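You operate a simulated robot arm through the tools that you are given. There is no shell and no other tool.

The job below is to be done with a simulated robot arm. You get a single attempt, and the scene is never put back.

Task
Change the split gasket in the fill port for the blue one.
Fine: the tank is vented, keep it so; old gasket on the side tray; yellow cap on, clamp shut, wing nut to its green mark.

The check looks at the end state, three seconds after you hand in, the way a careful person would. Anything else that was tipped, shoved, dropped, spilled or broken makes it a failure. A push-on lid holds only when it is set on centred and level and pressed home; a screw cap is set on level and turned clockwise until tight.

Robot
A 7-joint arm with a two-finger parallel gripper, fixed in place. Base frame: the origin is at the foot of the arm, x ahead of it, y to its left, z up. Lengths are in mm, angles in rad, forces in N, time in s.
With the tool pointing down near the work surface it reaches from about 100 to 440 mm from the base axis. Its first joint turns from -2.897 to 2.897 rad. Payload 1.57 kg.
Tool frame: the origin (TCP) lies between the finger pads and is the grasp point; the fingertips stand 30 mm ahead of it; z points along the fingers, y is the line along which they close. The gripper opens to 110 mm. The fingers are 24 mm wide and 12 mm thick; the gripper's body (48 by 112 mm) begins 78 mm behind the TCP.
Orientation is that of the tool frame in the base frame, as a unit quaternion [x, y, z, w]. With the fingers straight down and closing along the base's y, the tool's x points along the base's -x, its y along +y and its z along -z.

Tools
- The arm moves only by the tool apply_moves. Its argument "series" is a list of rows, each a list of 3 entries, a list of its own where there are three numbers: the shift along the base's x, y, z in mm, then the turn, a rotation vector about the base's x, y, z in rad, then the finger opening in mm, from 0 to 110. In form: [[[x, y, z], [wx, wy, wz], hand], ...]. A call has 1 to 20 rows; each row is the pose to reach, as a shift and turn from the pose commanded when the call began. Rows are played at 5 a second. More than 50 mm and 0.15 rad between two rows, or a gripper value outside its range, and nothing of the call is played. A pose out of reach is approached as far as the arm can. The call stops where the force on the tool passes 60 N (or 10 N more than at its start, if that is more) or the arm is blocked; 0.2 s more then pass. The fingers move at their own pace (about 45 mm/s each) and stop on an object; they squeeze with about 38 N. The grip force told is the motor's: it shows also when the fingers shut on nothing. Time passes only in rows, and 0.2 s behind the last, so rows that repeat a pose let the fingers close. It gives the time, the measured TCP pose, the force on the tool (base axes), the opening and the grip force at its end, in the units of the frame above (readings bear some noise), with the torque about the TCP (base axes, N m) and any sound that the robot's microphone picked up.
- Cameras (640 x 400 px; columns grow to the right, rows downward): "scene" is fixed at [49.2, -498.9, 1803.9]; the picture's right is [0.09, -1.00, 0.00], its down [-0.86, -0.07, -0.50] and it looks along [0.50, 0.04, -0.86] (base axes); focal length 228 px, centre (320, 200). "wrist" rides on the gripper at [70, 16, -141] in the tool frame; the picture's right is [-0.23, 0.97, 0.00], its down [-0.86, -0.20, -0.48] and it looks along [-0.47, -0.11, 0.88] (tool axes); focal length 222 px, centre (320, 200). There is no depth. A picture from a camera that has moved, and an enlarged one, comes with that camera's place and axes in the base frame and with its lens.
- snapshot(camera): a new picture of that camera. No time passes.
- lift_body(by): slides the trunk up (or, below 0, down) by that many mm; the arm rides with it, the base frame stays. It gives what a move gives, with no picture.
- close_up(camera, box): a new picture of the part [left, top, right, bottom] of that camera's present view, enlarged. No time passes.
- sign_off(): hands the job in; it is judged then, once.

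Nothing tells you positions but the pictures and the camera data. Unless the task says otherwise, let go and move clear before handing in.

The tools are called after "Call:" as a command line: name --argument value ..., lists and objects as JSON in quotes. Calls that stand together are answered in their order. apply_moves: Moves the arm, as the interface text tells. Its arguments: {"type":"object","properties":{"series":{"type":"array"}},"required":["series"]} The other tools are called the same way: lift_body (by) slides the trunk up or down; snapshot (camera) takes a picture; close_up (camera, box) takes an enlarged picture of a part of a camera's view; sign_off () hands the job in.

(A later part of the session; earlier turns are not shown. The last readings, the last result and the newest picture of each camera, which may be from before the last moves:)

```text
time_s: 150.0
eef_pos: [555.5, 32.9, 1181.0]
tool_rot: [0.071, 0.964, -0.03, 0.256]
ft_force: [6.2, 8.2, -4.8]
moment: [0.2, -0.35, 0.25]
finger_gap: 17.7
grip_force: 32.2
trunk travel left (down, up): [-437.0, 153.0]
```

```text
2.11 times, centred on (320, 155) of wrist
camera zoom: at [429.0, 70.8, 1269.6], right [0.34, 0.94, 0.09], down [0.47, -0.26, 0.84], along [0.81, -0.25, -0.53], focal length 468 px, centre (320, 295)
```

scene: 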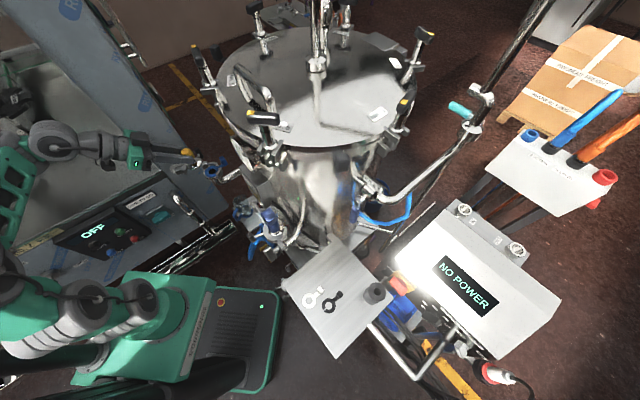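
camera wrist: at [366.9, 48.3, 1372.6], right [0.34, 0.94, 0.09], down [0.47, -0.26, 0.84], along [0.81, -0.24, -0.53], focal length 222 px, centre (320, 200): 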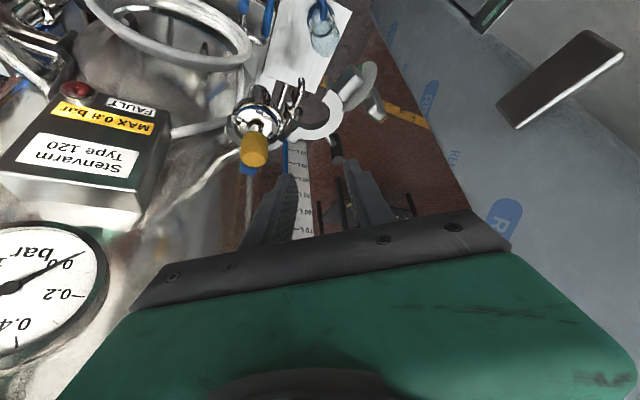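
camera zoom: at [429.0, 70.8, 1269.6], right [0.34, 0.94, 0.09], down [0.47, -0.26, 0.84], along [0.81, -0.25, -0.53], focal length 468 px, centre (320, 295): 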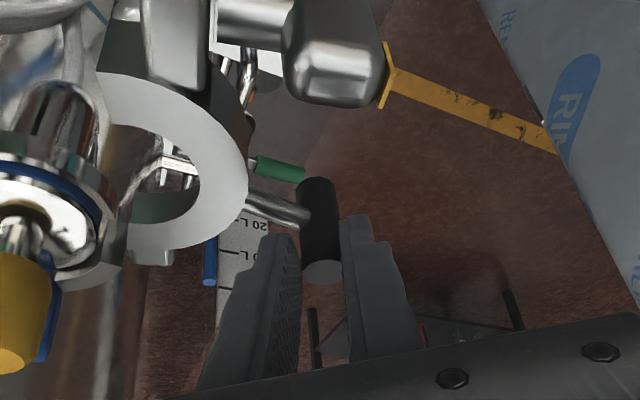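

The rod may be brushing the finger tip. I'll open slightly, rise 5 mm, and re-grip the top of the post.

Call:
apply_moves --series '[[[0, 0, 0], [0, 0, 0], 22], [[0, 0, 0], [0, 0, 0], 26], [[0, 0, 3], [0, 0, 0], 26], [[0, 0, 5], [0, 0, 0], 26], [[0, 0, 5], [0, 0, 0], 26]]'

Call:
close_up --camera "wrist" --box '[260, 90, 380, 200]'

Call:
apply_moves --series '[[[0, 0, 0], [0, 0, 0], 18], [[0, 0, 0], [0, 0, 0], 10], [[0, 0, 0], [0, 0, 0], 4], [[0, 0, 0], [0, 0, 0], 4]]'

```text
time_s: 151.2
eef_pos: [555.9, 32.9, 1188.1]
tool_rot: [0.069, 0.964, -0.028, 0.255]
ft_force: [0.9, -0.4, 0.2]
moment: [-0.04, -0.01, 0.01]
finger_gap: 25.9
grip_force: 0.1
trunk travel left (down, up): [-437.0, 153.0]
```

```text
3.64 times, centred on (320, 145) of wrist
camera zoom: at [428.6, 70.6, 1274.7], right [0.34, 0.94, 0.09], down [0.47, -0.26, 0.84], along [0.81, -0.24, -0.53], focal length 808 px, centre (320, 400)
```

zoom: 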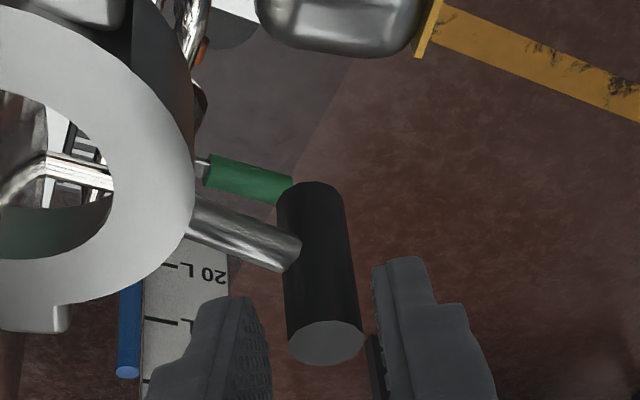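

```text
time_s: 152.2
eef_pos: [555.5, 32.8, 1186.7]
tool_rot: [0.069, 0.964, -0.029, 0.256]
ft_force: [0.3, 0.6, 0.1]
moment: [0.05, -0.03, -0.01]
finger_gap: 17.5
grip_force: 32.2
trunk travel left (down, up): [-437.0, 153.0]
```

The force is now essentially zero and the post location refines the hinge to about (544, -31). Continuing the arc with that centre.

Call:
apply_moves --series '[[[-3.8, 1.4, 0], [0, 0, 0], 4], [[-7.7, 2.6, 0], [0, 0, 0], 4], [[-11.7, 3.5, 0], [0, 0, 0], 4], [[-15.8, 4.2, 0], [0, 0, 0], 4], [[-19.8, 4.7, 0], [0, 0, 0], 4], [[-23.9, 4.9, 0], [0, 0, 0], 4], [[-23.9, 4.9, 0], [0, 0, 0], 4]]'

Call:
close_up --camera "wrist" --box '[220, 60, 420, 220]'

Call:
close_up --camera "scene" --box '[170, 130, 250, 190]'

```text
time_s: 153.8
eef_pos: [531.2, 38.0, 1187.2]
tool_rot: [0.07, 0.964, -0.029, 0.256]
ft_force: [2.5, -3.3, 0.2]
moment: [-0.18, -0.45, 0.06]
finger_gap: 17.6
grip_force: 32.1
trunk travel left (down, up): [-437.0, 153.0]
```

```text
2.50 times, centred on (320, 140) of wrist
camera zoom: at [404.9, 75.7, 1274.7], right [0.34, 0.94, 0.09], down [0.47, -0.26, 0.84], along [0.81, -0.24, -0.53], focal length 555 px, centre (320, 350)
```

zoom: 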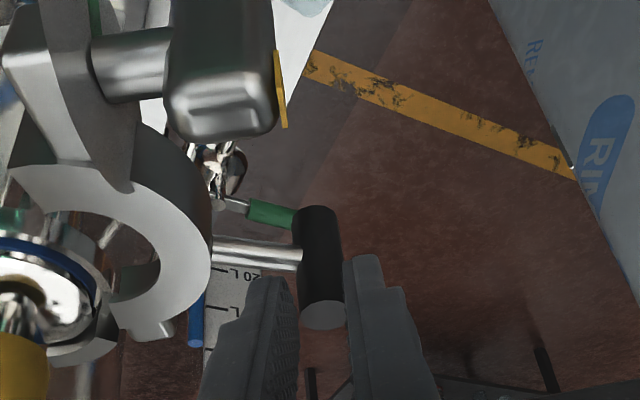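

```text
6.67 times, centred on (210, 160) of scene
camera zoom: at [49.2, -498.9, 1803.9], right [0.09, -1.0, 0.0], down [-0.86, -0.07, -0.5], along [0.5, 0.04, -0.86], focal length 1518 px, centre (1053, 467)
```

zoom: 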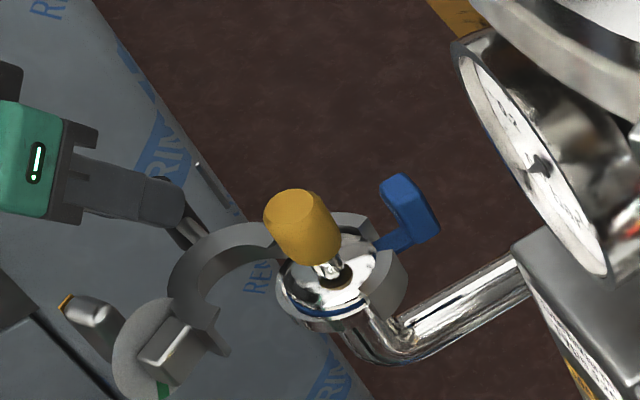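

Forces are only a few newtons; the centre is right. Continuing the swing.

Call:
apply_moves --series '[[[-4.1, -0.1, 0], [0, 0, 0], 4], [[-8.2, -0.4, 0], [0, 0, 0], 4], [[-12.2, -0.9, 0], [0, 0, 0], 4], [[-16.2, -1.7, 0], [0, 0, 0], 4], [[-20.2, -2.8, 0], [0, 0, 0], 4], [[-24.1, -4.0, 0], [0, 0, 0], 4], [[-27.9, -5.5, 0], [0, 0, 0], 4], [[-31.6, -7.3, 0], [0, 0, 0], 4], [[-31.6, -7.3, 0], [0, 0, 0], 4]]'

Call:
close_up --camera "wrist" --box '[200, 40, 420, 220]'

Call:
close_up --camera "scene" --box '[170, 130, 250, 190]'

```text
time_s: 155.8
eef_pos: [499.1, 33.9, 1187.3]
tool_rot: [0.069, 0.964, -0.031, 0.256]
ft_force: [-5.4, 23.9, 3.7]
moment: [0.53, 0.61, 0.8]
finger_gap: 17.2
grip_force: 32.1
trunk travel left (down, up): [-437.0, 153.0]
```

```text
2.22 times, centred on (310, 130) of wrist
camera zoom: at [372.2, 71.5, 1275.0], right [0.34, 0.94, 0.09], down [0.47, -0.25, 0.85], along [0.82, -0.24, -0.53], focal length 494 px, centre (342, 356)
```

zoom: 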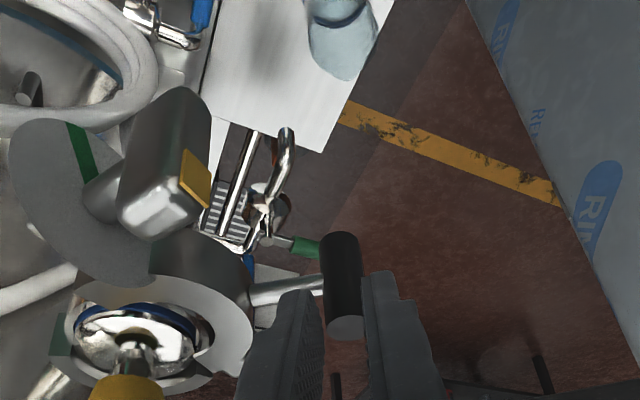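

```text
6.67 times, centred on (210, 160) of scene
camera zoom: at [49.2, -498.9, 1803.9], right [0.09, -1.0, 0.0], down [-0.86, -0.07, -0.5], along [0.5, 0.04, -0.86], focal length 1518 px, centre (1053, 467)
```

zoom: 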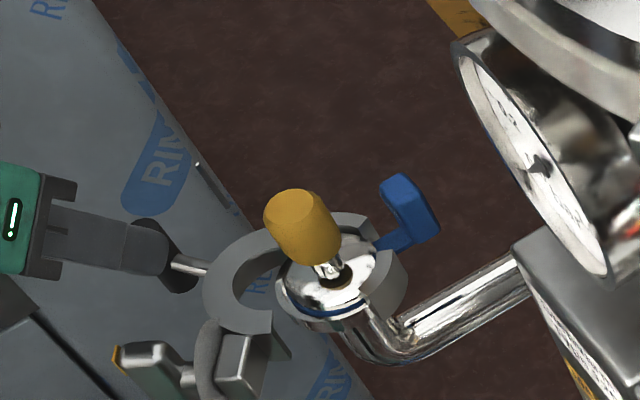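

The image-based fit confirms the hinge at (544, -31) with 67 mm radius; the post is just lagging a little from friction. I'll continue, pushing along the arc.

Call:
apply_moves --series '[[[-3.5, 0.2, 0], [0, 0, 0], 4], [[-7.1, 0.1, 0], [0, 0, 0], 4], [[-10, -1.8, 0], [0, 0, 0], 4], [[-13, -3.8, 0], [0, 0, 0], 4], [[-15.7, -6, 0], [0, 0, 0], 4], [[-18.4, -8.2, 0], [0, 0, 0], 4], [[-20.9, -10.7, 0], [0, 0, 0], 4], [[-23.4, -13.2, 0], [0, 0, 0], 4], [[-23.4, -13.2, 0], [0, 0, 0], 4]]'

Call:
close_up --camera "wrist" --box '[200, 40, 420, 220]'

Call:
close_up --camera "scene" --box '[170, 130, 250, 190]'

```text
time_s: 157.8
eef_pos: [476.5, 16.6, 1185.4]
tool_rot: [0.071, 0.964, -0.03, 0.256]
ft_force: [-0.5, 0.5, 0.6]
moment: [-0.04, -0.02, -0.03]
finger_gap: 4.0
grip_force: 0.0
trunk travel left (down, up): [-437.0, 153.0]
```

```text
2.22 times, centred on (310, 130) of wrist
camera zoom: at [349.6, 55.1, 1273.6], right [0.34, 0.93, 0.09], down [0.47, -0.26, 0.84], along [0.81, -0.25, -0.53], focal length 494 px, centre (342, 356)
```

zoom: 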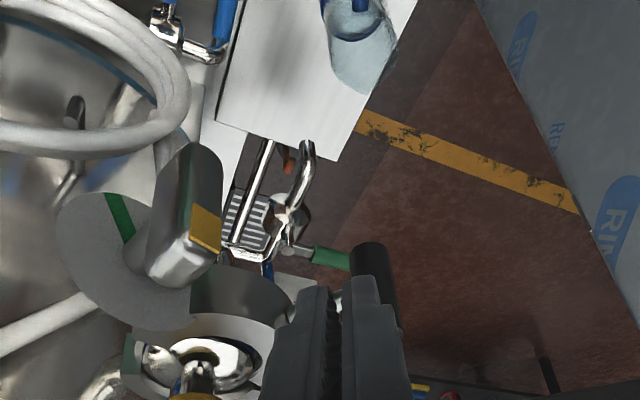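

```text
6.67 times, centred on (210, 160) of scene
camera zoom: at [49.2, -498.9, 1803.9], right [0.09, -1.0, 0.0], down [-0.86, -0.07, -0.5], along [0.5, 0.04, -0.86], focal length 1518 px, centre (1053, 467)
```

zoom: 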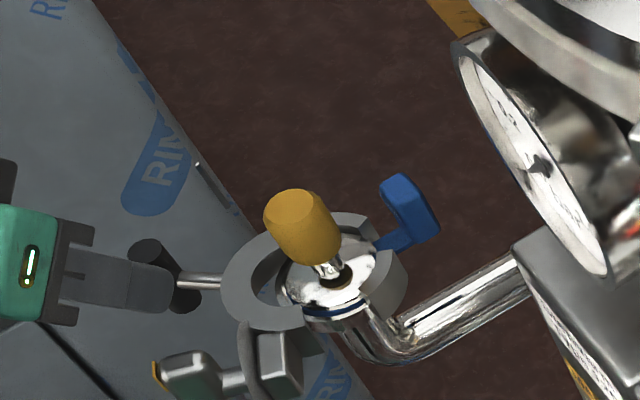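

The post slipped out of the grip, because the motion now runs along the fingers. I'll rise, turn the tool so its closing direction lies along the remaining arc, and re-grip.

Call:
lift_body --by 40

Call:
apply_moves --series '[[[3, 5, 0], [0, 0, -0.12], 40], [[6, 10, 0], [0, 0, -0.24], 40], [[9, 15, 0], [0, 0, -0.36], 40], [[12, 18, 0], [0, 0, -0.47], 40], [[12, 18, 0], [0, 0, -0.47], 40]]'

Call:
close_up --camera "wrist" --box '[220, 40, 440, 240]'

Call:
close_up --camera "scene" --box '[170, 130, 250, 190]'

```text
time_s: 158.6
eef_pos: [474.9, 18.8, 1227.6]
tool_rot: [0.07, 0.964, -0.03, 0.256]
ft_force: [-0.6, -0.3, 1.2]
moment: [0.0, -0.02, -0.01]
finger_gap: 4.1
grip_force: 0.0
trunk travel left (down, up): [-477.0, 113.0]
```

```text
time_s: 159.8
eef_pos: [487.8, 35.9, 1226.3]
tool_rot: [0.293, 0.921, -0.088, 0.243]
ft_force: [-0.8, -0.1, 0.2]
moment: [0.0, 0.03, -0.03]
finger_gap: 39.9
grip_force: 0.0
trunk travel left (down, up): [-477.0, 113.0]
```

```text
2.00 times, centred on (330, 140) of wrist
camera zoom: at [391.6, 127.0, 1314.6], right [0.73, 0.68, 0.09], down [0.3, -0.44, 0.84], along [0.62, -0.59, -0.53], focal length 444 px, centre (300, 320)
```

zoom: 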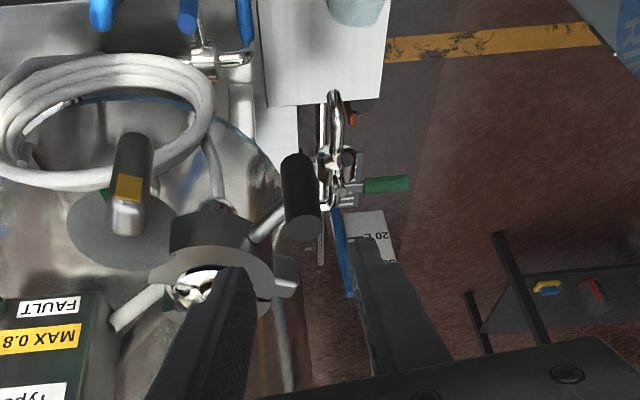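

```text
6.67 times, centred on (210, 160) of scene
camera zoom: at [49.2, -498.9, 1803.9], right [0.09, -1.0, 0.0], down [-0.86, -0.07, -0.5], along [0.5, 0.04, -0.86], focal length 1518 px, centre (1053, 467)
```

zoom: 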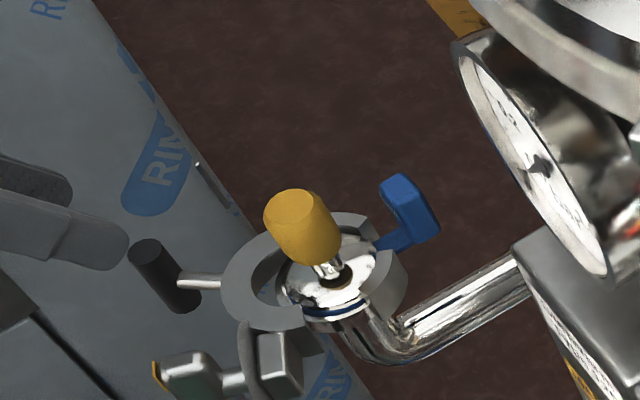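

The post is at (507, 25), i.e. 123° on its arc, with about 40° left to close. The tool's closing axis now lines up with the motion; moving over the post and lowering around its top.

Call:
apply_moves --series '[[[8, -4, 0], [0, 0, 0], 40], [[15, -8, 0], [0, 0, 0], 40], [[15, -8, 0], [0, 0, 0], 40]]'

Call:
lift_body --by -25

Call:
close_up --camera "wrist" --box '[220, 60, 420, 240]'

```text
time_s: 160.6
eef_pos: [502.8, 29.5, 1227.3]
tool_rot: [0.292, 0.921, -0.087, 0.241]
ft_force: [1.4, 0.1, 0.4]
moment: [-0.01, -0.02, 0.01]
finger_gap: 40.0
grip_force: 0.0
trunk travel left (down, up): [-477.0, 113.0]
```

```text
time_s: 161.3
eef_pos: [502.4, 29.5, 1202.7]
tool_rot: [0.292, 0.921, -0.087, 0.243]
ft_force: [-0.3, -0.2, -0.7]
moment: [-0.02, -0.01, 0.01]
finger_gap: 39.9
grip_force: 0.1
trunk travel left (down, up): [-452.0, 138.0]
```

```text
2.22 times, centred on (320, 150) of wrist
camera zoom: at [406.4, 120.3, 1289.3], right [0.73, 0.68, 0.09], down [0.3, -0.44, 0.84], along [0.62, -0.59, -0.53], focal length 494 px, centre (320, 311)
```

zoom: 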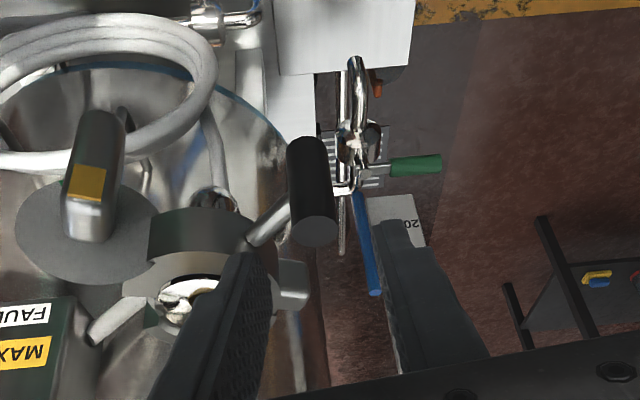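

Centred. Lowering the last bit and gripping the post's top.

Call:
lift_body --by -16

Call:
apply_moves --series '[[[0, 0, 0], [0, 0, 0], 28], [[0, 0, 0], [0, 0, 0], 18], [[0, 0, 0], [0, 0, 0], 8], [[0, 0, 0], [0, 0, 0], 2], [[0, 0, 0], [0, 0, 0], 2]]'

Call:
close_up --camera "wrist" --box '[220, 60, 420, 240]'

Call:
close_up --camera "scene" --box '[180, 140, 240, 190]'

```text
time_s: 161.9
eef_pos: [503.0, 29.5, 1187.2]
tool_rot: [0.291, 0.922, -0.087, 0.242]
ft_force: [-0.4, 0.3, 0.4]
moment: [-0.01, -0.01, -0.03]
finger_gap: 39.9
grip_force: 0.0
trunk travel left (down, up): [-436.0, 154.0]
```

```text
time_s: 163.1
eef_pos: [503.4, 29.2, 1185.8]
tool_rot: [0.292, 0.921, -0.087, 0.242]
ft_force: [0.0, -1.2, 0.3]
moment: [0.1, -0.05, 0.01]
finger_gap: 17.6
grip_force: 32.9
trunk travel left (down, up): [-436.0, 154.0]
```

```text
2.22 times, centred on (320, 150) of wrist
camera zoom: at [406.5, 120.4, 1273.3], right [0.73, 0.68, 0.09], down [0.3, -0.44, 0.84], along [0.62, -0.59, -0.53], focal length 494 px, centre (320, 311)
```

zoom: 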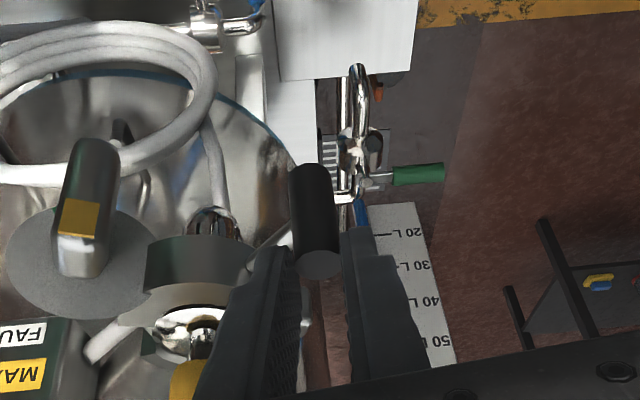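

```text
8.00 times, centred on (210, 165) of scene
camera zoom: at [49.2, -498.9, 1803.9], right [0.09, -1.0, 0.0], down [-0.86, -0.07, -0.5], along [0.5, 0.04, -0.86], focal length 1821 px, centre (1200, 480)
```

zoom: 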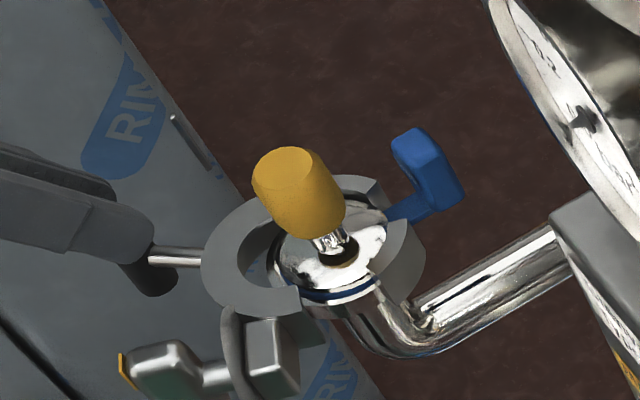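

The clamp half is already close around the cap. Continuing along the arc with a check midway.

Call:
apply_moves --series '[[[-1.9, -1.3, 0], [0, 0, 0], 2], [[-3.9, -2.7, 0], [0, 0, 0], 2], [[-5.7, -4.1, 0], [0, 0, 0], 2], [[-7.5, -5.6, 0], [0, 0, 0], 2], [[-9.2, -7.2, 0], [0, 0, 0], 2], [[-10.9, -8.8, 0], [0, 0, 0], 2], [[-12.5, -10.5, 0], [0, 0, 0], 2], [[-14.1, -12.2, 0], [0, 0, 0], 2], [[-17.1, -15.9, 0], [0, 0, 0], 2], [[-17.1, -15.9, 0], [0, 0, 0], 2]]'

Call:
close_up --camera "wrist" --box '[200, 60, 420, 240]'

Call:
close_up --camera "scene" --box '[180, 140, 240, 190]'

```text
time_s: 165.3
eef_pos: [485.9, 14.3, 1186.8]
tool_rot: [0.292, 0.921, -0.089, 0.242]
ft_force: [-3.1, 4.7, -10.4]
moment: [0.4, 0.26, 0.07]
finger_gap: 17.8
grip_force: 32.7
trunk travel left (down, up): [-436.0, 154.0]
```

```text
2.22 times, centred on (310, 150) of wrist
camera zoom: at [390.3, 105.5, 1273.9], right [0.73, 0.68, 0.09], down [0.31, -0.44, 0.84], along [0.61, -0.59, -0.53], focal length 494 px, centre (342, 311)
```

zoom: 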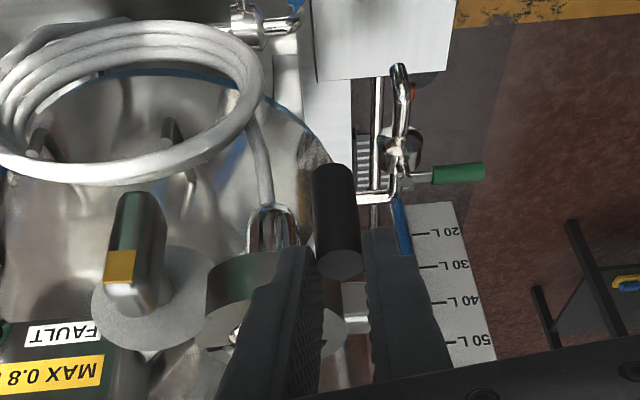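

```text
8.00 times, centred on (210, 165) of scene
camera zoom: at [49.2, -498.9, 1803.9], right [0.09, -1.0, 0.0], down [-0.86, -0.07, -0.5], along [0.5, 0.04, -0.86], focal length 1821 px, centre (1200, 480)
```

zoom: 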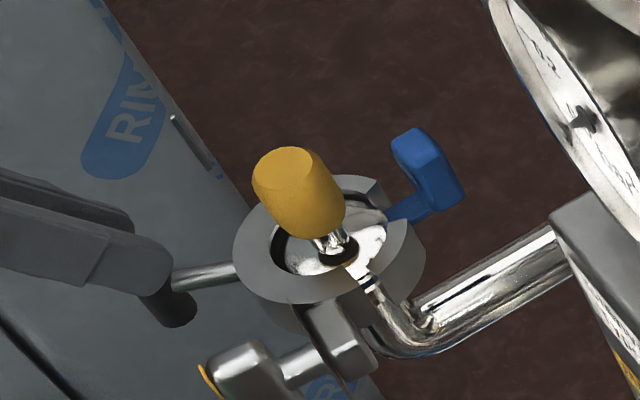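

Nearly closed now. Continuing in small steps, watching for the contact force as the halves meet.

Call:
apply_moves --series '[[[-1.4, -1.9, 0], [0, 0, 0], 2], [[-2.7, -3.8, 0], [0, 0, 0], 2], [[-4, -5.8, 0], [0, 0, 0], 2], [[-5.2, -7.9, 0], [0, 0, 0], 2], [[-5.2, -7.9, 0], [0, 0, 0], 2]]'

Call:
close_up --camera "scene" --box '[190, 145, 240, 185]'

Call:
close_up --camera "wrist" --box '[200, 60, 420, 240]'

```text
time_s: 166.5
eef_pos: [484.0, 9.0, 1186.9]
tool_rot: [0.289, 0.922, -0.088, 0.243]
ft_force: [23.7, 32.6, -0.2]
moment: [1.29, -0.13, 0.48]
finger_gap: 17.9
grip_force: 32.1
trunk travel left (down, up): [-436.0, 154.0]
```

```text
10.00 times, centred on (215, 165) of scene
camera zoom: at [49.2, -498.9, 1803.9], right [0.09, -1.0, 0.0], down [-0.86, -0.07, -0.5], along [0.5, 0.04, -0.86], focal length 2276 px, centre (1370, 550)
```

zoom: 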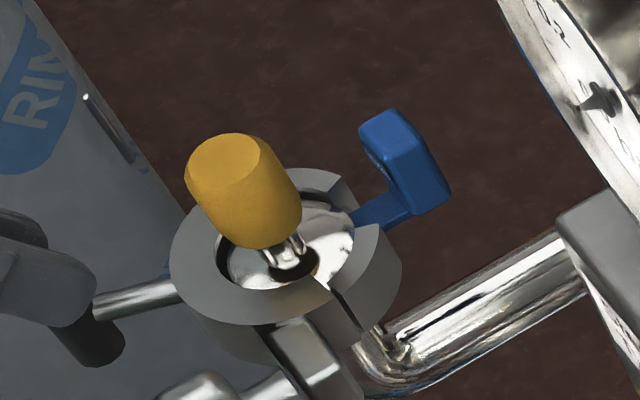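

```text
2.22 times, centred on (310, 150) of wrist
camera zoom: at [387.0, 100.6, 1273.6], right [0.72, 0.68, 0.09], down [0.31, -0.44, 0.85], along [0.62, -0.58, -0.53], focal length 494 px, centre (342, 311)
```

zoom: 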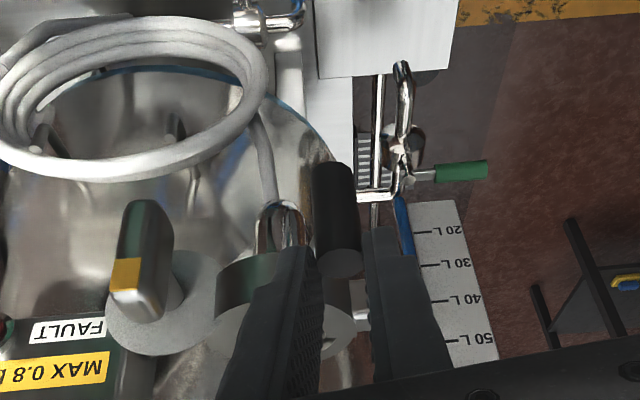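

The halves have met (about 40 N push). I'll release the post and see whether the clamp stays shut.

Call:
apply_moves --series '[[[0, 0, 0], [0, 0, 0], 20], [[0, 0, 0], [0, 0, 0], 26], [[0, 0, 0], [0, 0, 0], 36], [[0, 0, 0], [0, 0, 0], 40], [[0, 0, 0], [0, 0, 0], 40]]'

Call:
lift_body --by 50

Call:
close_up --camera "scene" --box '[190, 145, 240, 185]'

Call:
snapshot --camera "wrist"

Call:
close_up --camera "wrist" --box '[210, 50, 370, 200]'

```text
time_s: 167.7
eef_pos: [480.6, 5.1, 1187.0]
tool_rot: [0.292, 0.921, -0.087, 0.242]
ft_force: [0.6, 0.6, 0.1]
moment: [0.01, -0.01, -0.01]
finger_gap: 40.0
grip_force: 0.2
trunk travel left (down, up): [-436.0, 154.0]
```

```text
time_s: 168.7
eef_pos: [480.8, 5.3, 1236.6]
tool_rot: [0.292, 0.921, -0.088, 0.242]
ft_force: [-0.9, 0.2, 0.6]
moment: [0.01, -0.02, -0.02]
finger_gap: 39.7
grip_force: 0.1
trunk travel left (down, up): [-486.0, 104.0]
```

```text
10.00 times, centred on (215, 165) of scene
camera zoom: at [49.2, -498.9, 1803.9], right [0.09, -1.0, 0.0], down [-0.86, -0.07, -0.5], along [0.5, 0.04, -0.86], focal length 2276 px, centre (1370, 550)
```

zoom: 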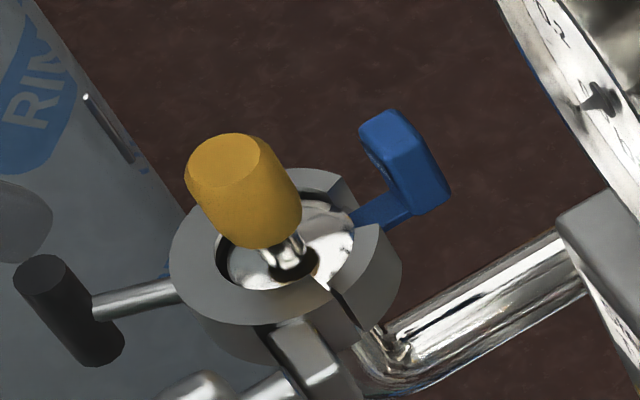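

```text
taken
camera wrist: at [384.1, 95.8, 1323.9], right [0.73, 0.68, 0.09], down [0.3, -0.44, 0.84], along [0.62, -0.59, -0.53], focal length 222 px, centre (320, 200)
```

wrist: 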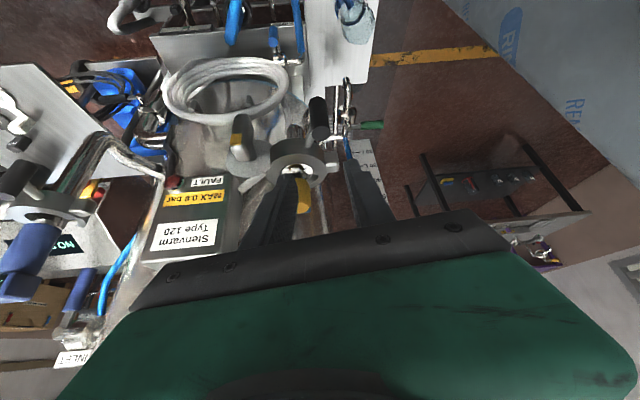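

```text
2.67 times, centred on (290, 125) of wrist
camera zoom: at [384.1, 95.8, 1323.9], right [0.73, 0.68, 0.09], down [0.3, -0.44, 0.84], along [0.62, -0.59, -0.53], focal length 592 px, centre (400, 400)
```

zoom: 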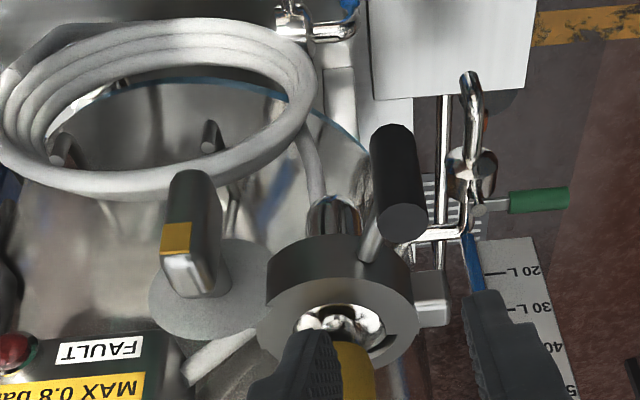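

The clamp stays shut on its own. Now the wing nut: let me look at it and its dial closely from both cameras.

Call:
close_up --camera "scene" --box '[190, 160, 230, 195]'

Call:
close_up --camera "wrist" --box '[220, 100, 300, 180]'

Call:
close_up --camera "wrist" --box '[0, 110, 140, 300]'

```text
11.43 times, centred on (210, 178) of scene
camera zoom: at [49.2, -498.9, 1803.9], right [0.09, -1.0, 0.0], down [-0.86, -0.07, -0.5], along [0.5, 0.04, -0.86], focal length 2602 px, centre (1577, 457)
```

zoom: 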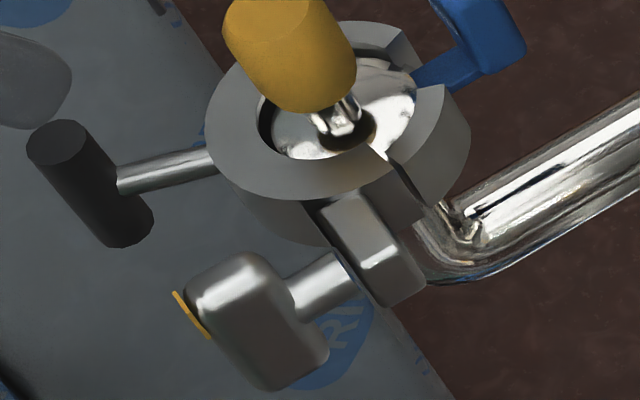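

```text
5.00 times, centred on (260, 140) of wrist
camera zoom: at [384.1, 95.8, 1323.9], right [0.73, 0.68, 0.09], down [0.3, -0.44, 0.84], along [0.62, -0.59, -0.53], focal length 1111 px, centre (620, 500)
```

zoom: 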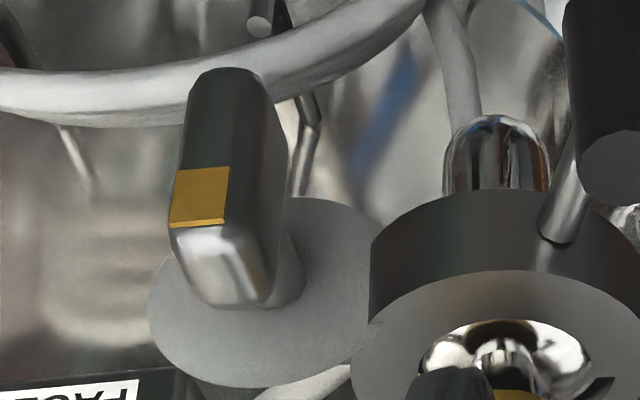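

```text
2.11 times, centred on (70, 205) of wrist
camera zoom: at [384.1, 95.8, 1323.9], right [0.73, 0.68, 0.09], down [0.3, -0.44, 0.84], along [0.62, -0.59, -0.53], focal length 468 px, centre (846, 190)
```

zoom: 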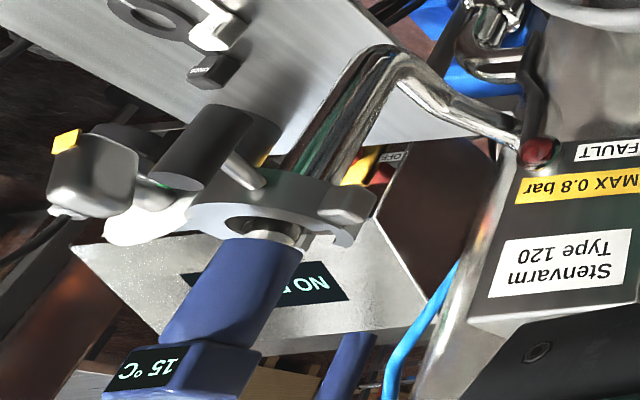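

The geometry is clear: the bolt axis points outward at azimuth about 144°, the bar is upright with the yellow end on top, and it needs about 146° clockwise. The best way is to grip the bar with the tool lying along the bolt axis, so I'll test whether the arm can bring the tool horizontal, here well above everything.

Call:
apply_moves --series '[[[0, 0, 15], [-0.076, -0.106, 0.003], 40], [[0, 0, 33], [-0.151, -0.211, 0.005], 40], [[0, 0, 54], [-0.227, -0.317, 0.008], 40], [[0, 0, 76], [-0.303, -0.423, 0.01], 40], [[0, 0, 76], [-0.303, -0.423, 0.01], 40]]'

Call:
snapshot --camera "scene"

```text
time_s: 169.8
eef_pos: [480.1, 3.5, 1311.6]
tool_rot: [0.261, 0.827, -0.161, 0.471]
ft_force: [0.2, 0.3, -0.2]
moment: [-0.02, 0.01, 0.05]
finger_gap: 40.1
grip_force: 0.1
trunk travel left (down, up): [-486.0, 104.0]
```

```text
taken
```

scene: 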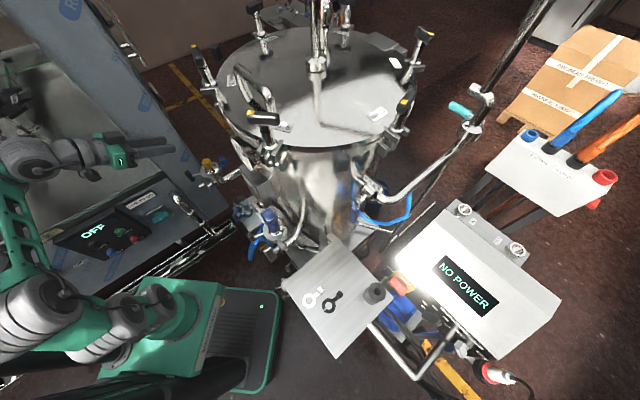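

It follows well to 60°. Continuing to horizontal.

Call:
apply_moves --series '[[[0, 0, 25], [-0.076, -0.106, 0.003], 40], [[0, 0, 50], [-0.151, -0.211, 0.005], 40], [[0, 0, 77], [-0.227, -0.317, 0.008], 40], [[0, 0, 104], [-0.303, -0.423, 0.01], 40], [[0, 0, 104], [-0.303, -0.423, 0.01], 40]]'

Call:
snapshot --camera "scene"

Call:
snapshot --camera "wrist"

```text
time_s: 171.1
eef_pos: [485.5, -1.1, 1416.4]
tool_rot: [0.21, 0.678, -0.221, 0.669]
ft_force: [0.0, 0.2, 0.5]
moment: [-0.01, 0.0, 0.01]
finger_gap: 39.9
grip_force: 0.1
out of reach, approached as far as the arm can: row 2, 3, 4, 5
trunk travel left (down, up): [-486.0, 104.0]
```

```text
taken
```

scene: 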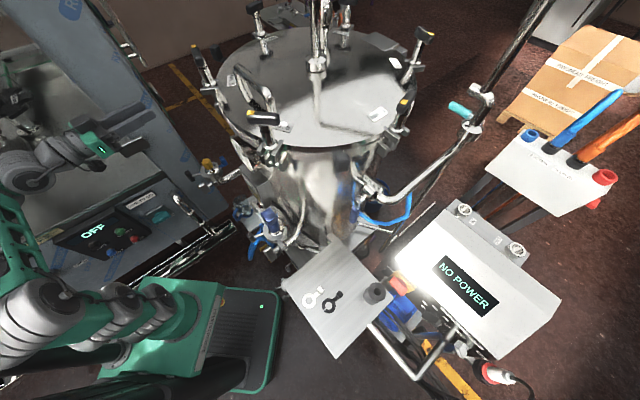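

```text
taken
camera wrist: at [378.0, 93.5, 1347.5], right [0.57, 0.8, 0.21], down [-0.49, 0.13, 0.86], along [0.66, -0.59, 0.46], focal length 222 px, centre (320, 200)
```

wrist: 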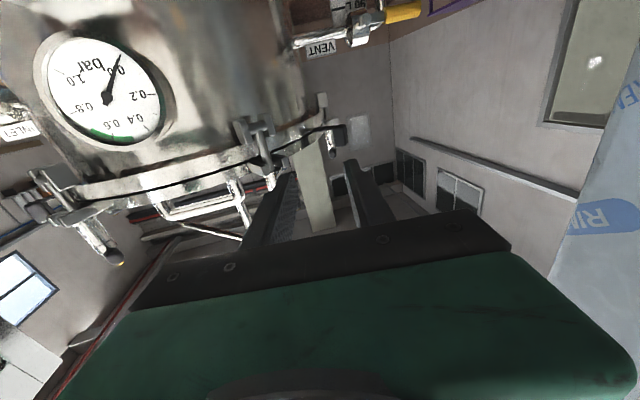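

The tool is now horizontal along the bolt direction (azimuth -35.5°), and the arm manages it. I'll lower with the trunk to a level above the wing nut and look at it.

Call:
lift_body --by -120

Call:
apply_moves --series '[[[-7, -5, 0], [0, 0, 0], 40], [[-15, -13, 0], [0, 0, 0], 40], [[-22, -24, 0], [0, 0, 0], 40], [[-28, -36, 0], [0, 0, 0], 40], [[-34, -49, 0], [0, 0, 0], 40], [[-40, -58, 0], [0, 0, 0], 40], [[-40, -58, 0], [0, 0, 0], 40]]'

Call:
snapshot --camera "wrist"

Call:
snapshot --camera "scene"

```text
time_s: 172.6
eef_pos: [484.0, -0.2, 1296.4]
tool_rot: [0.209, 0.679, -0.221, 0.669]
ft_force: [-0.7, -0.2, 0.8]
moment: [0.03, 0.0, 0.0]
finger_gap: 40.0
grip_force: 0.0
trunk travel left (down, up): [-366.0, 224.0]
```

```text
time_s: 174.2
eef_pos: [443.5, -60.0, 1296.7]
tool_rot: [0.209, 0.679, -0.222, 0.668]
ft_force: [-0.8, 0.1, -0.7]
moment: [0.02, 0.02, 0.02]
finger_gap: 39.8
grip_force: 0.1
trunk travel left (down, up): [-366.0, 224.0]
```

```text
taken
camera wrist: at [336.7, 35.3, 1228.1], right [0.57, 0.8, 0.21], down [-0.49, 0.12, 0.86], along [0.66, -0.59, 0.46], focal length 222 px, centre (320, 200)
```

wrist: 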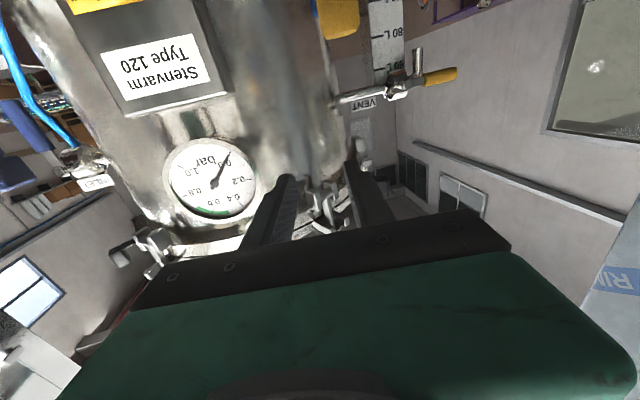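

```text
taken
```

scene: 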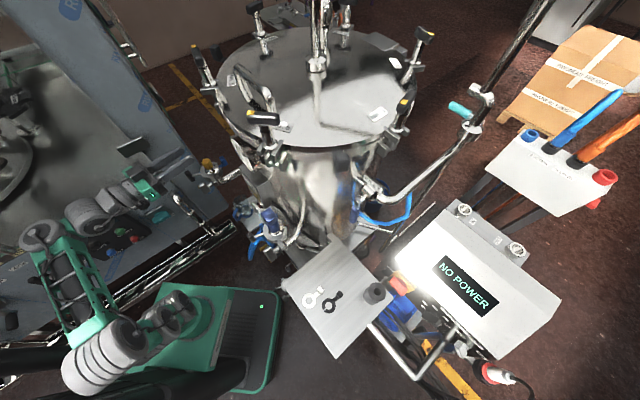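

Reached above the wing nut with the tool horizontal. Lowering to see the fingers and the bar together in the scene view.

Call:
lift_body --by -85

Call:
close_up --camera "scene" --box '[170, 145, 240, 200]'

Call:
close_up --camera "wrist" --box '[220, 0, 440, 240]'

```text
time_s: 175.4
eef_pos: [444.2, -60.3, 1212.2]
tool_rot: [0.209, 0.678, -0.221, 0.668]
ft_force: [-0.7, 0.2, -0.2]
moment: [-0.02, -0.01, -0.03]
finger_gap: 39.7
grip_force: 0.1
trunk travel left (down, up): [-281.0, 309.0]
```

```text
7.27 times, centred on (205, 172) of scene
camera zoom: at [49.2, -498.9, 1803.9], right [0.09, -1.0, 0.0], down [-0.86, -0.07, -0.5], along [0.5, 0.04, -0.86], focal length 1656 px, centre (1156, 400)
```

zoom: 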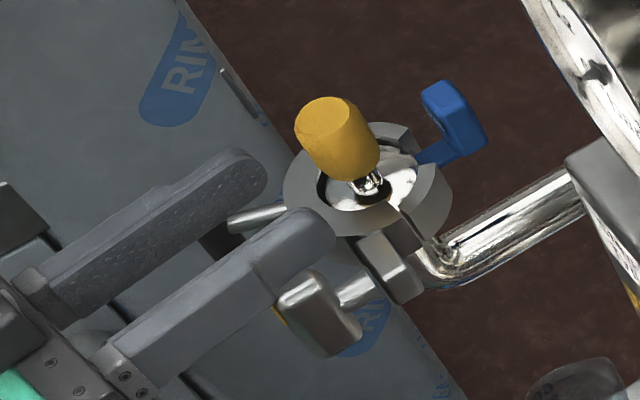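

```text
1.67 times, centred on (330, 120) of wrist
camera zoom: at [336.8, 35.5, 1143.1], right [0.57, 0.8, 0.21], down [-0.49, 0.13, 0.86], along [0.66, -0.59, 0.46], focal length 370 px, centre (303, 333)
```

zoom: 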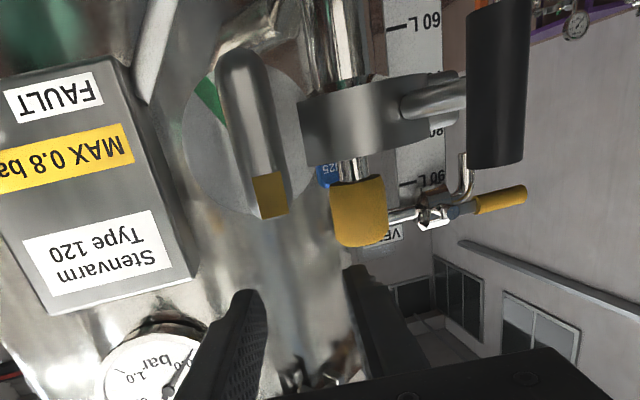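

Superb view: looking almost straight along the bolt I can see the dial, the green mark and the yellow-tipped bar. Zooming to measure angles and the axis position.

Call:
close_up --camera "wrist" --box '[240, 10, 340, 120]'

Call:
close_up --camera "scene" --box '[185, 160, 225, 195]'

```text
3.64 times, centred on (290, 65) of wrist
camera zoom: at [336.8, 35.5, 1143.1], right [0.57, 0.8, 0.21], down [-0.49, 0.13, 0.86], along [0.66, -0.59, 0.46], focal length 808 px, centre (429, 691)
```

zoom: 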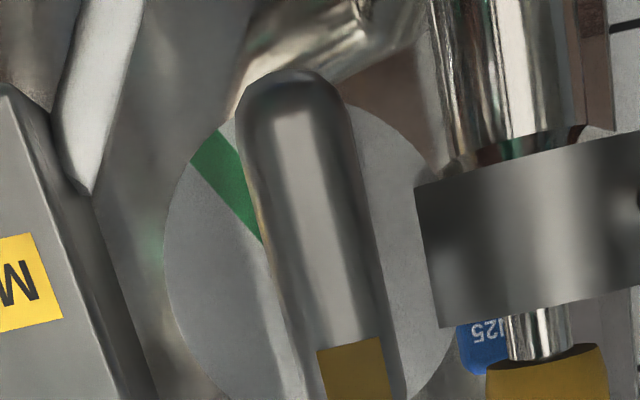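

```text
11.43 times, centred on (205, 178) of scene
camera zoom: at [49.2, -498.9, 1803.9], right [0.09, -1.0, 0.0], down [-0.86, -0.07, -0.5], along [0.5, 0.04, -0.86], focal length 2602 px, centre (1634, 457)
```

zoom: 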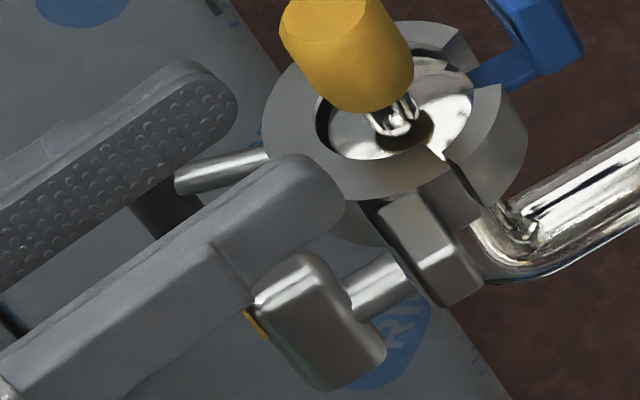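

Measured: yellow at about 3°, green at about 154° clockwise, bolt axis azimuth about 136°, axis height about 1141. The ring limits how far the fingertips may reach in, so I'll grip only the bar's outer 27 mm. First yaw by -0.15 rad and re-measure.

Call:
apply_moves --series '[[[-3, 0.3, 0], [0, 0, -0.075], 30], [[-5.5, 0.6, 0], [0, 0, -0.15], 30], [[-5.5, 0.6, 0], [0, 0, -0.15], 30]]'

Call:
close_up --camera "wrist" --box '[220, 0, 360, 140]'

Call:
close_up --camera "scene" --box '[180, 155, 225, 195]'

```text
time_s: 176.2
eef_pos: [459.0, -81.9, 1212.0]
tool_rot: [0.258, 0.662, -0.27, 0.65]
ft_force: [0.5, 0.0, 0.3]
moment: [0.01, -0.02, 0.0]
finger_gap: 30.2
grip_force: 0.0
out of reach, approached as far as the arm can: row 1, 2, 3
trunk travel left (down, up): [-281.0, 309.0]
```

```text
2.86 times, centred on (290, 70) of wrist
camera zoom: at [366.5, 27.5, 1142.7], right [0.68, 0.7, 0.21], down [-0.46, 0.2, 0.86], along [0.57, -0.68, 0.46], focal length 635 px, centre (406, 571)
```

zoom: 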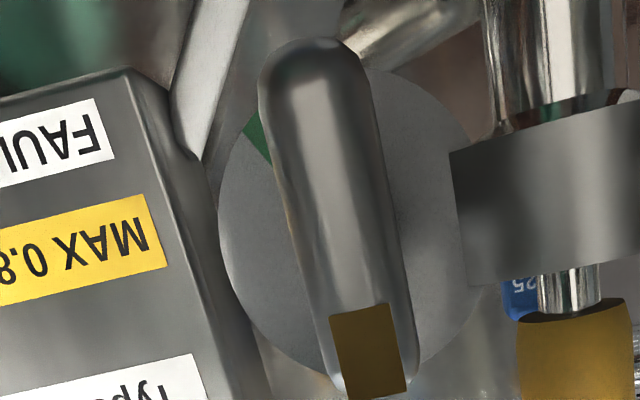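

```text
10.00 times, centred on (202, 175) of scene
camera zoom: at [49.2, -498.9, 1803.9], right [0.09, -1.0, 0.0], down [-0.86, -0.07, -0.5], along [0.5, 0.04, -0.86], focal length 2276 px, centre (1495, 450)
```

zoom: 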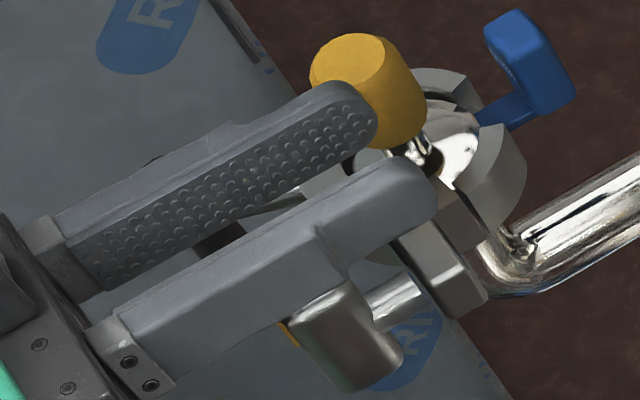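

The arm could not hold that position with the extra yaw and drifted forward, close to the cap's knob (no contact force felt). I'll rise right away and check the cap.

Call:
lift_body --by 40

Call:
close_up --camera "scene" --box '[180, 145, 240, 195]'

Call:
snapshot --camera "scene"

Call:
close_up --camera "scene" --box '[0, 200, 240, 400]'

```text
time_s: 177.0
eef_pos: [457.7, -82.9, 1252.9]
tool_rot: [0.258, 0.662, -0.27, 0.65]
ft_force: [-0.1, 0.7, 0.7]
moment: [0.02, 0.03, 0.01]
finger_gap: 30.0
grip_force: 0.1
trunk travel left (down, up): [-321.0, 269.0]
```

```text
8.00 times, centred on (210, 170) of scene
camera zoom: at [49.2, -498.9, 1803.9], right [0.09, -1.0, 0.0], down [-0.86, -0.07, -0.5], along [0.5, 0.04, -0.86], focal length 1821 px, centre (1200, 440)
```

zoom: 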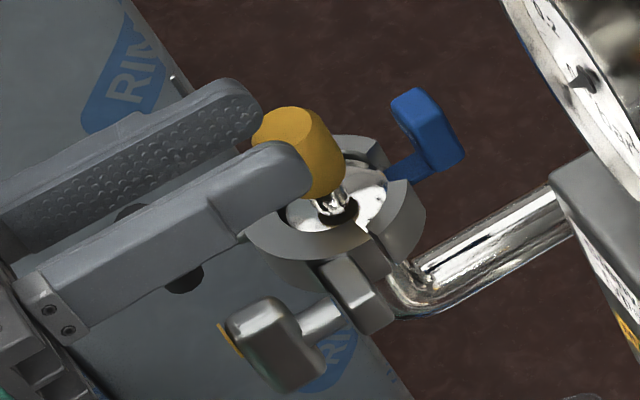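

```text
taken
```

scene: 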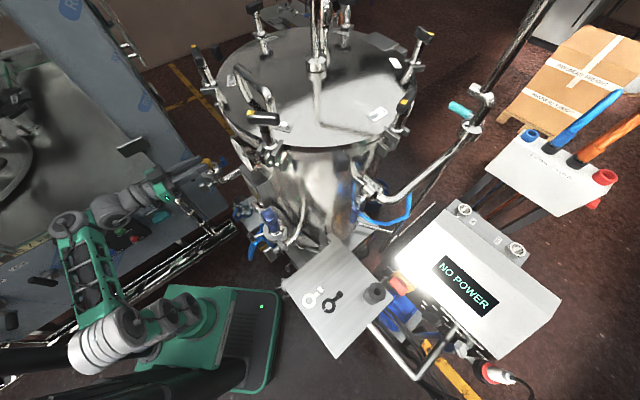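

```text
2.00 times, centred on (120, 300) of scene
camera zoom: at [49.2, -498.9, 1803.9], right [0.09, -1.0, 0.0], down [-0.86, -0.07, -0.5], along [0.5, 0.04, -0.86], focal length 455 px, centre (720, 0)
```

zoom: 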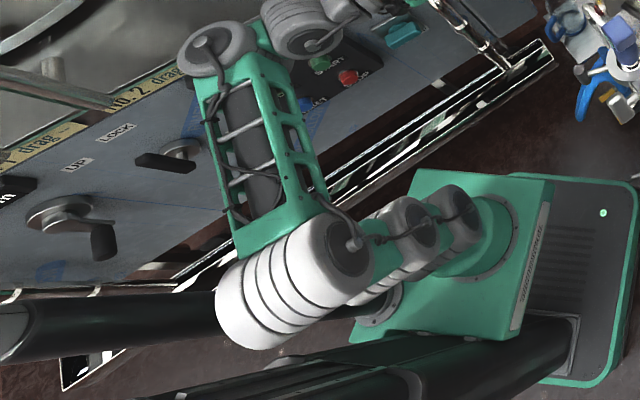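

The cap is untouched. The upper arm is leaning back toward the pole; more arm height relative to the trunk should cure that. I'll raise the arm about 130 mm in place and then lower the trunk instead.

Call:
apply_moves --series '[[[0, 0, 30], [0, 0, 0], 30], [[0, 0, 60], [0, 0, 0], 30], [[0, 0, 90], [0, 0, 0], 30], [[0, 0, 115], [0, 0, 0], 30], [[0, 0, 135], [0, 0, 0], 30], [[0, 0, 135], [0, 0, 0], 30]]'

Call:
snapshot --camera "scene"

```text
time_s: 178.4
eef_pos: [459.8, -85.3, 1388.0]
tool_rot: [0.256, 0.662, -0.269, 0.651]
ft_force: [0.2, -0.1, -0.2]
moment: [0.03, -0.01, -0.01]
finger_gap: 30.1
grip_force: 0.1
trunk travel left (down, up): [-321.0, 269.0]
```

```text
taken
```

scene: 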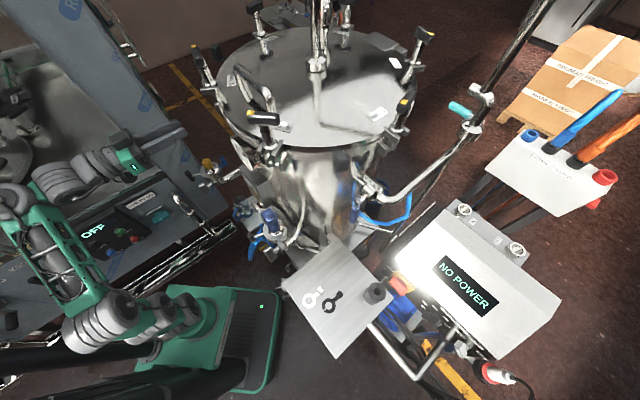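

The arm went up fine. Now shifting to the bolt axis position at this posture, then lowering with the trunk.

Call:
apply_moves --series '[[[-7, 8, 0], [0, 0, 0], 30], [[-14, 16, 0], [0, 0, 0], 30], [[-21, 25, 0], [0, 0, 0], 30], [[-21, 25, 0], [0, 0, 0], 30]]'

Call:
lift_body --by -135

Call:
close_up --camera "scene" --box '[170, 145, 240, 200]'

Call:
snapshot --camera "wrist"

```text
time_s: 179.4
eef_pos: [460.4, -83.8, 1385.4]
tool_rot: [0.258, 0.661, -0.269, 0.651]
ft_force: [0.4, -0.9, 0.3]
moment: [0.0, 0.03, -0.03]
finger_gap: 30.0
grip_force: 0.1
out of reach, approached as far as the arm can: row 1, 2, 3, 4
trunk travel left (down, up): [-321.0, 269.0]
```

```text
time_s: 181.0
eef_pos: [459.7, -84.3, 1249.8]
tool_rot: [0.257, 0.662, -0.269, 0.651]
ft_force: [0.3, 0.6, -0.7]
moment: [0.02, 0.03, 0.02]
finger_gap: 29.9
grip_force: 0.1
trunk travel left (down, up): [-186.0, 404.0]
```

```text
7.27 times, centred on (205, 172) of scene
camera zoom: at [49.2, -498.9, 1803.9], right [0.09, -1.0, 0.0], down [-0.86, -0.07, -0.5], along [0.5, 0.04, -0.86], focal length 1656 px, centre (1156, 400)
```

zoom: 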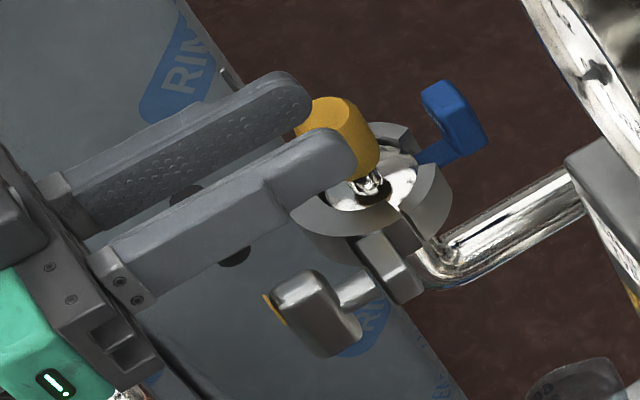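

```text
taken
camera wrist: at [367.6, 25.0, 1181.2], right [0.68, 0.71, 0.21], down [-0.47, 0.2, 0.86], along [0.57, -0.68, 0.46], focal length 222 px, centre (320, 200)
```

wrist: 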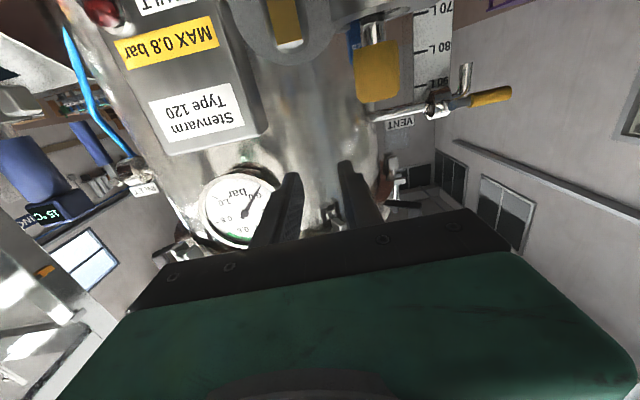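

The arm is at some wrist limit with this heading. Since the nut has to be turned clockwise anyway, I'll test whether rolling the tool about its own axis frees the motion.

Call:
apply_moves --series '[[[0, 0, 0], [0.072, -0.0695, 0], 30], [[0, 0, 0], [0.144, -0.139, 0], 30], [[0, 0, 0], [0.216, -0.2085, 0], 30], [[0, 0, 0], [0.288, -0.278, 0], 30], [[0, 0, 0], [0.288, -0.278, 0], 30]]'

Call:
apply_moves --series '[[[-5, 6, 0], [0, 0, 0], 30], [[-10, 12, 0], [0, 0, 0], 30], [[-15, 18, 0], [0, 0, 0], 30], [[-21, 25, 0], [0, 0, 0], 30], [[-21, 25, 0], [0, 0, 0], 30]]'

```text
time_s: 182.2
eef_pos: [460.7, -83.8, 1249.2]
tool_rot: [0.383, 0.597, -0.133, 0.692]
ft_force: [0.0, -0.4, 0.9]
moment: [-0.01, -0.02, -0.01]
finger_gap: 30.2
grip_force: 0.1
trunk travel left (down, up): [-186.0, 404.0]
```

```text
time_s: 183.4
eef_pos: [462.8, -80.1, 1249.8]
tool_rot: [0.381, 0.597, -0.133, 0.693]
ft_force: [0.0, 0.6, -0.1]
moment: [0.03, -0.03, -0.03]
finger_gap: 29.7
grip_force: 0.0
out of reach, approached as far as the arm can: row 1, 2, 3, 4, 5
trunk travel left (down, up): [-186.0, 404.0]
```

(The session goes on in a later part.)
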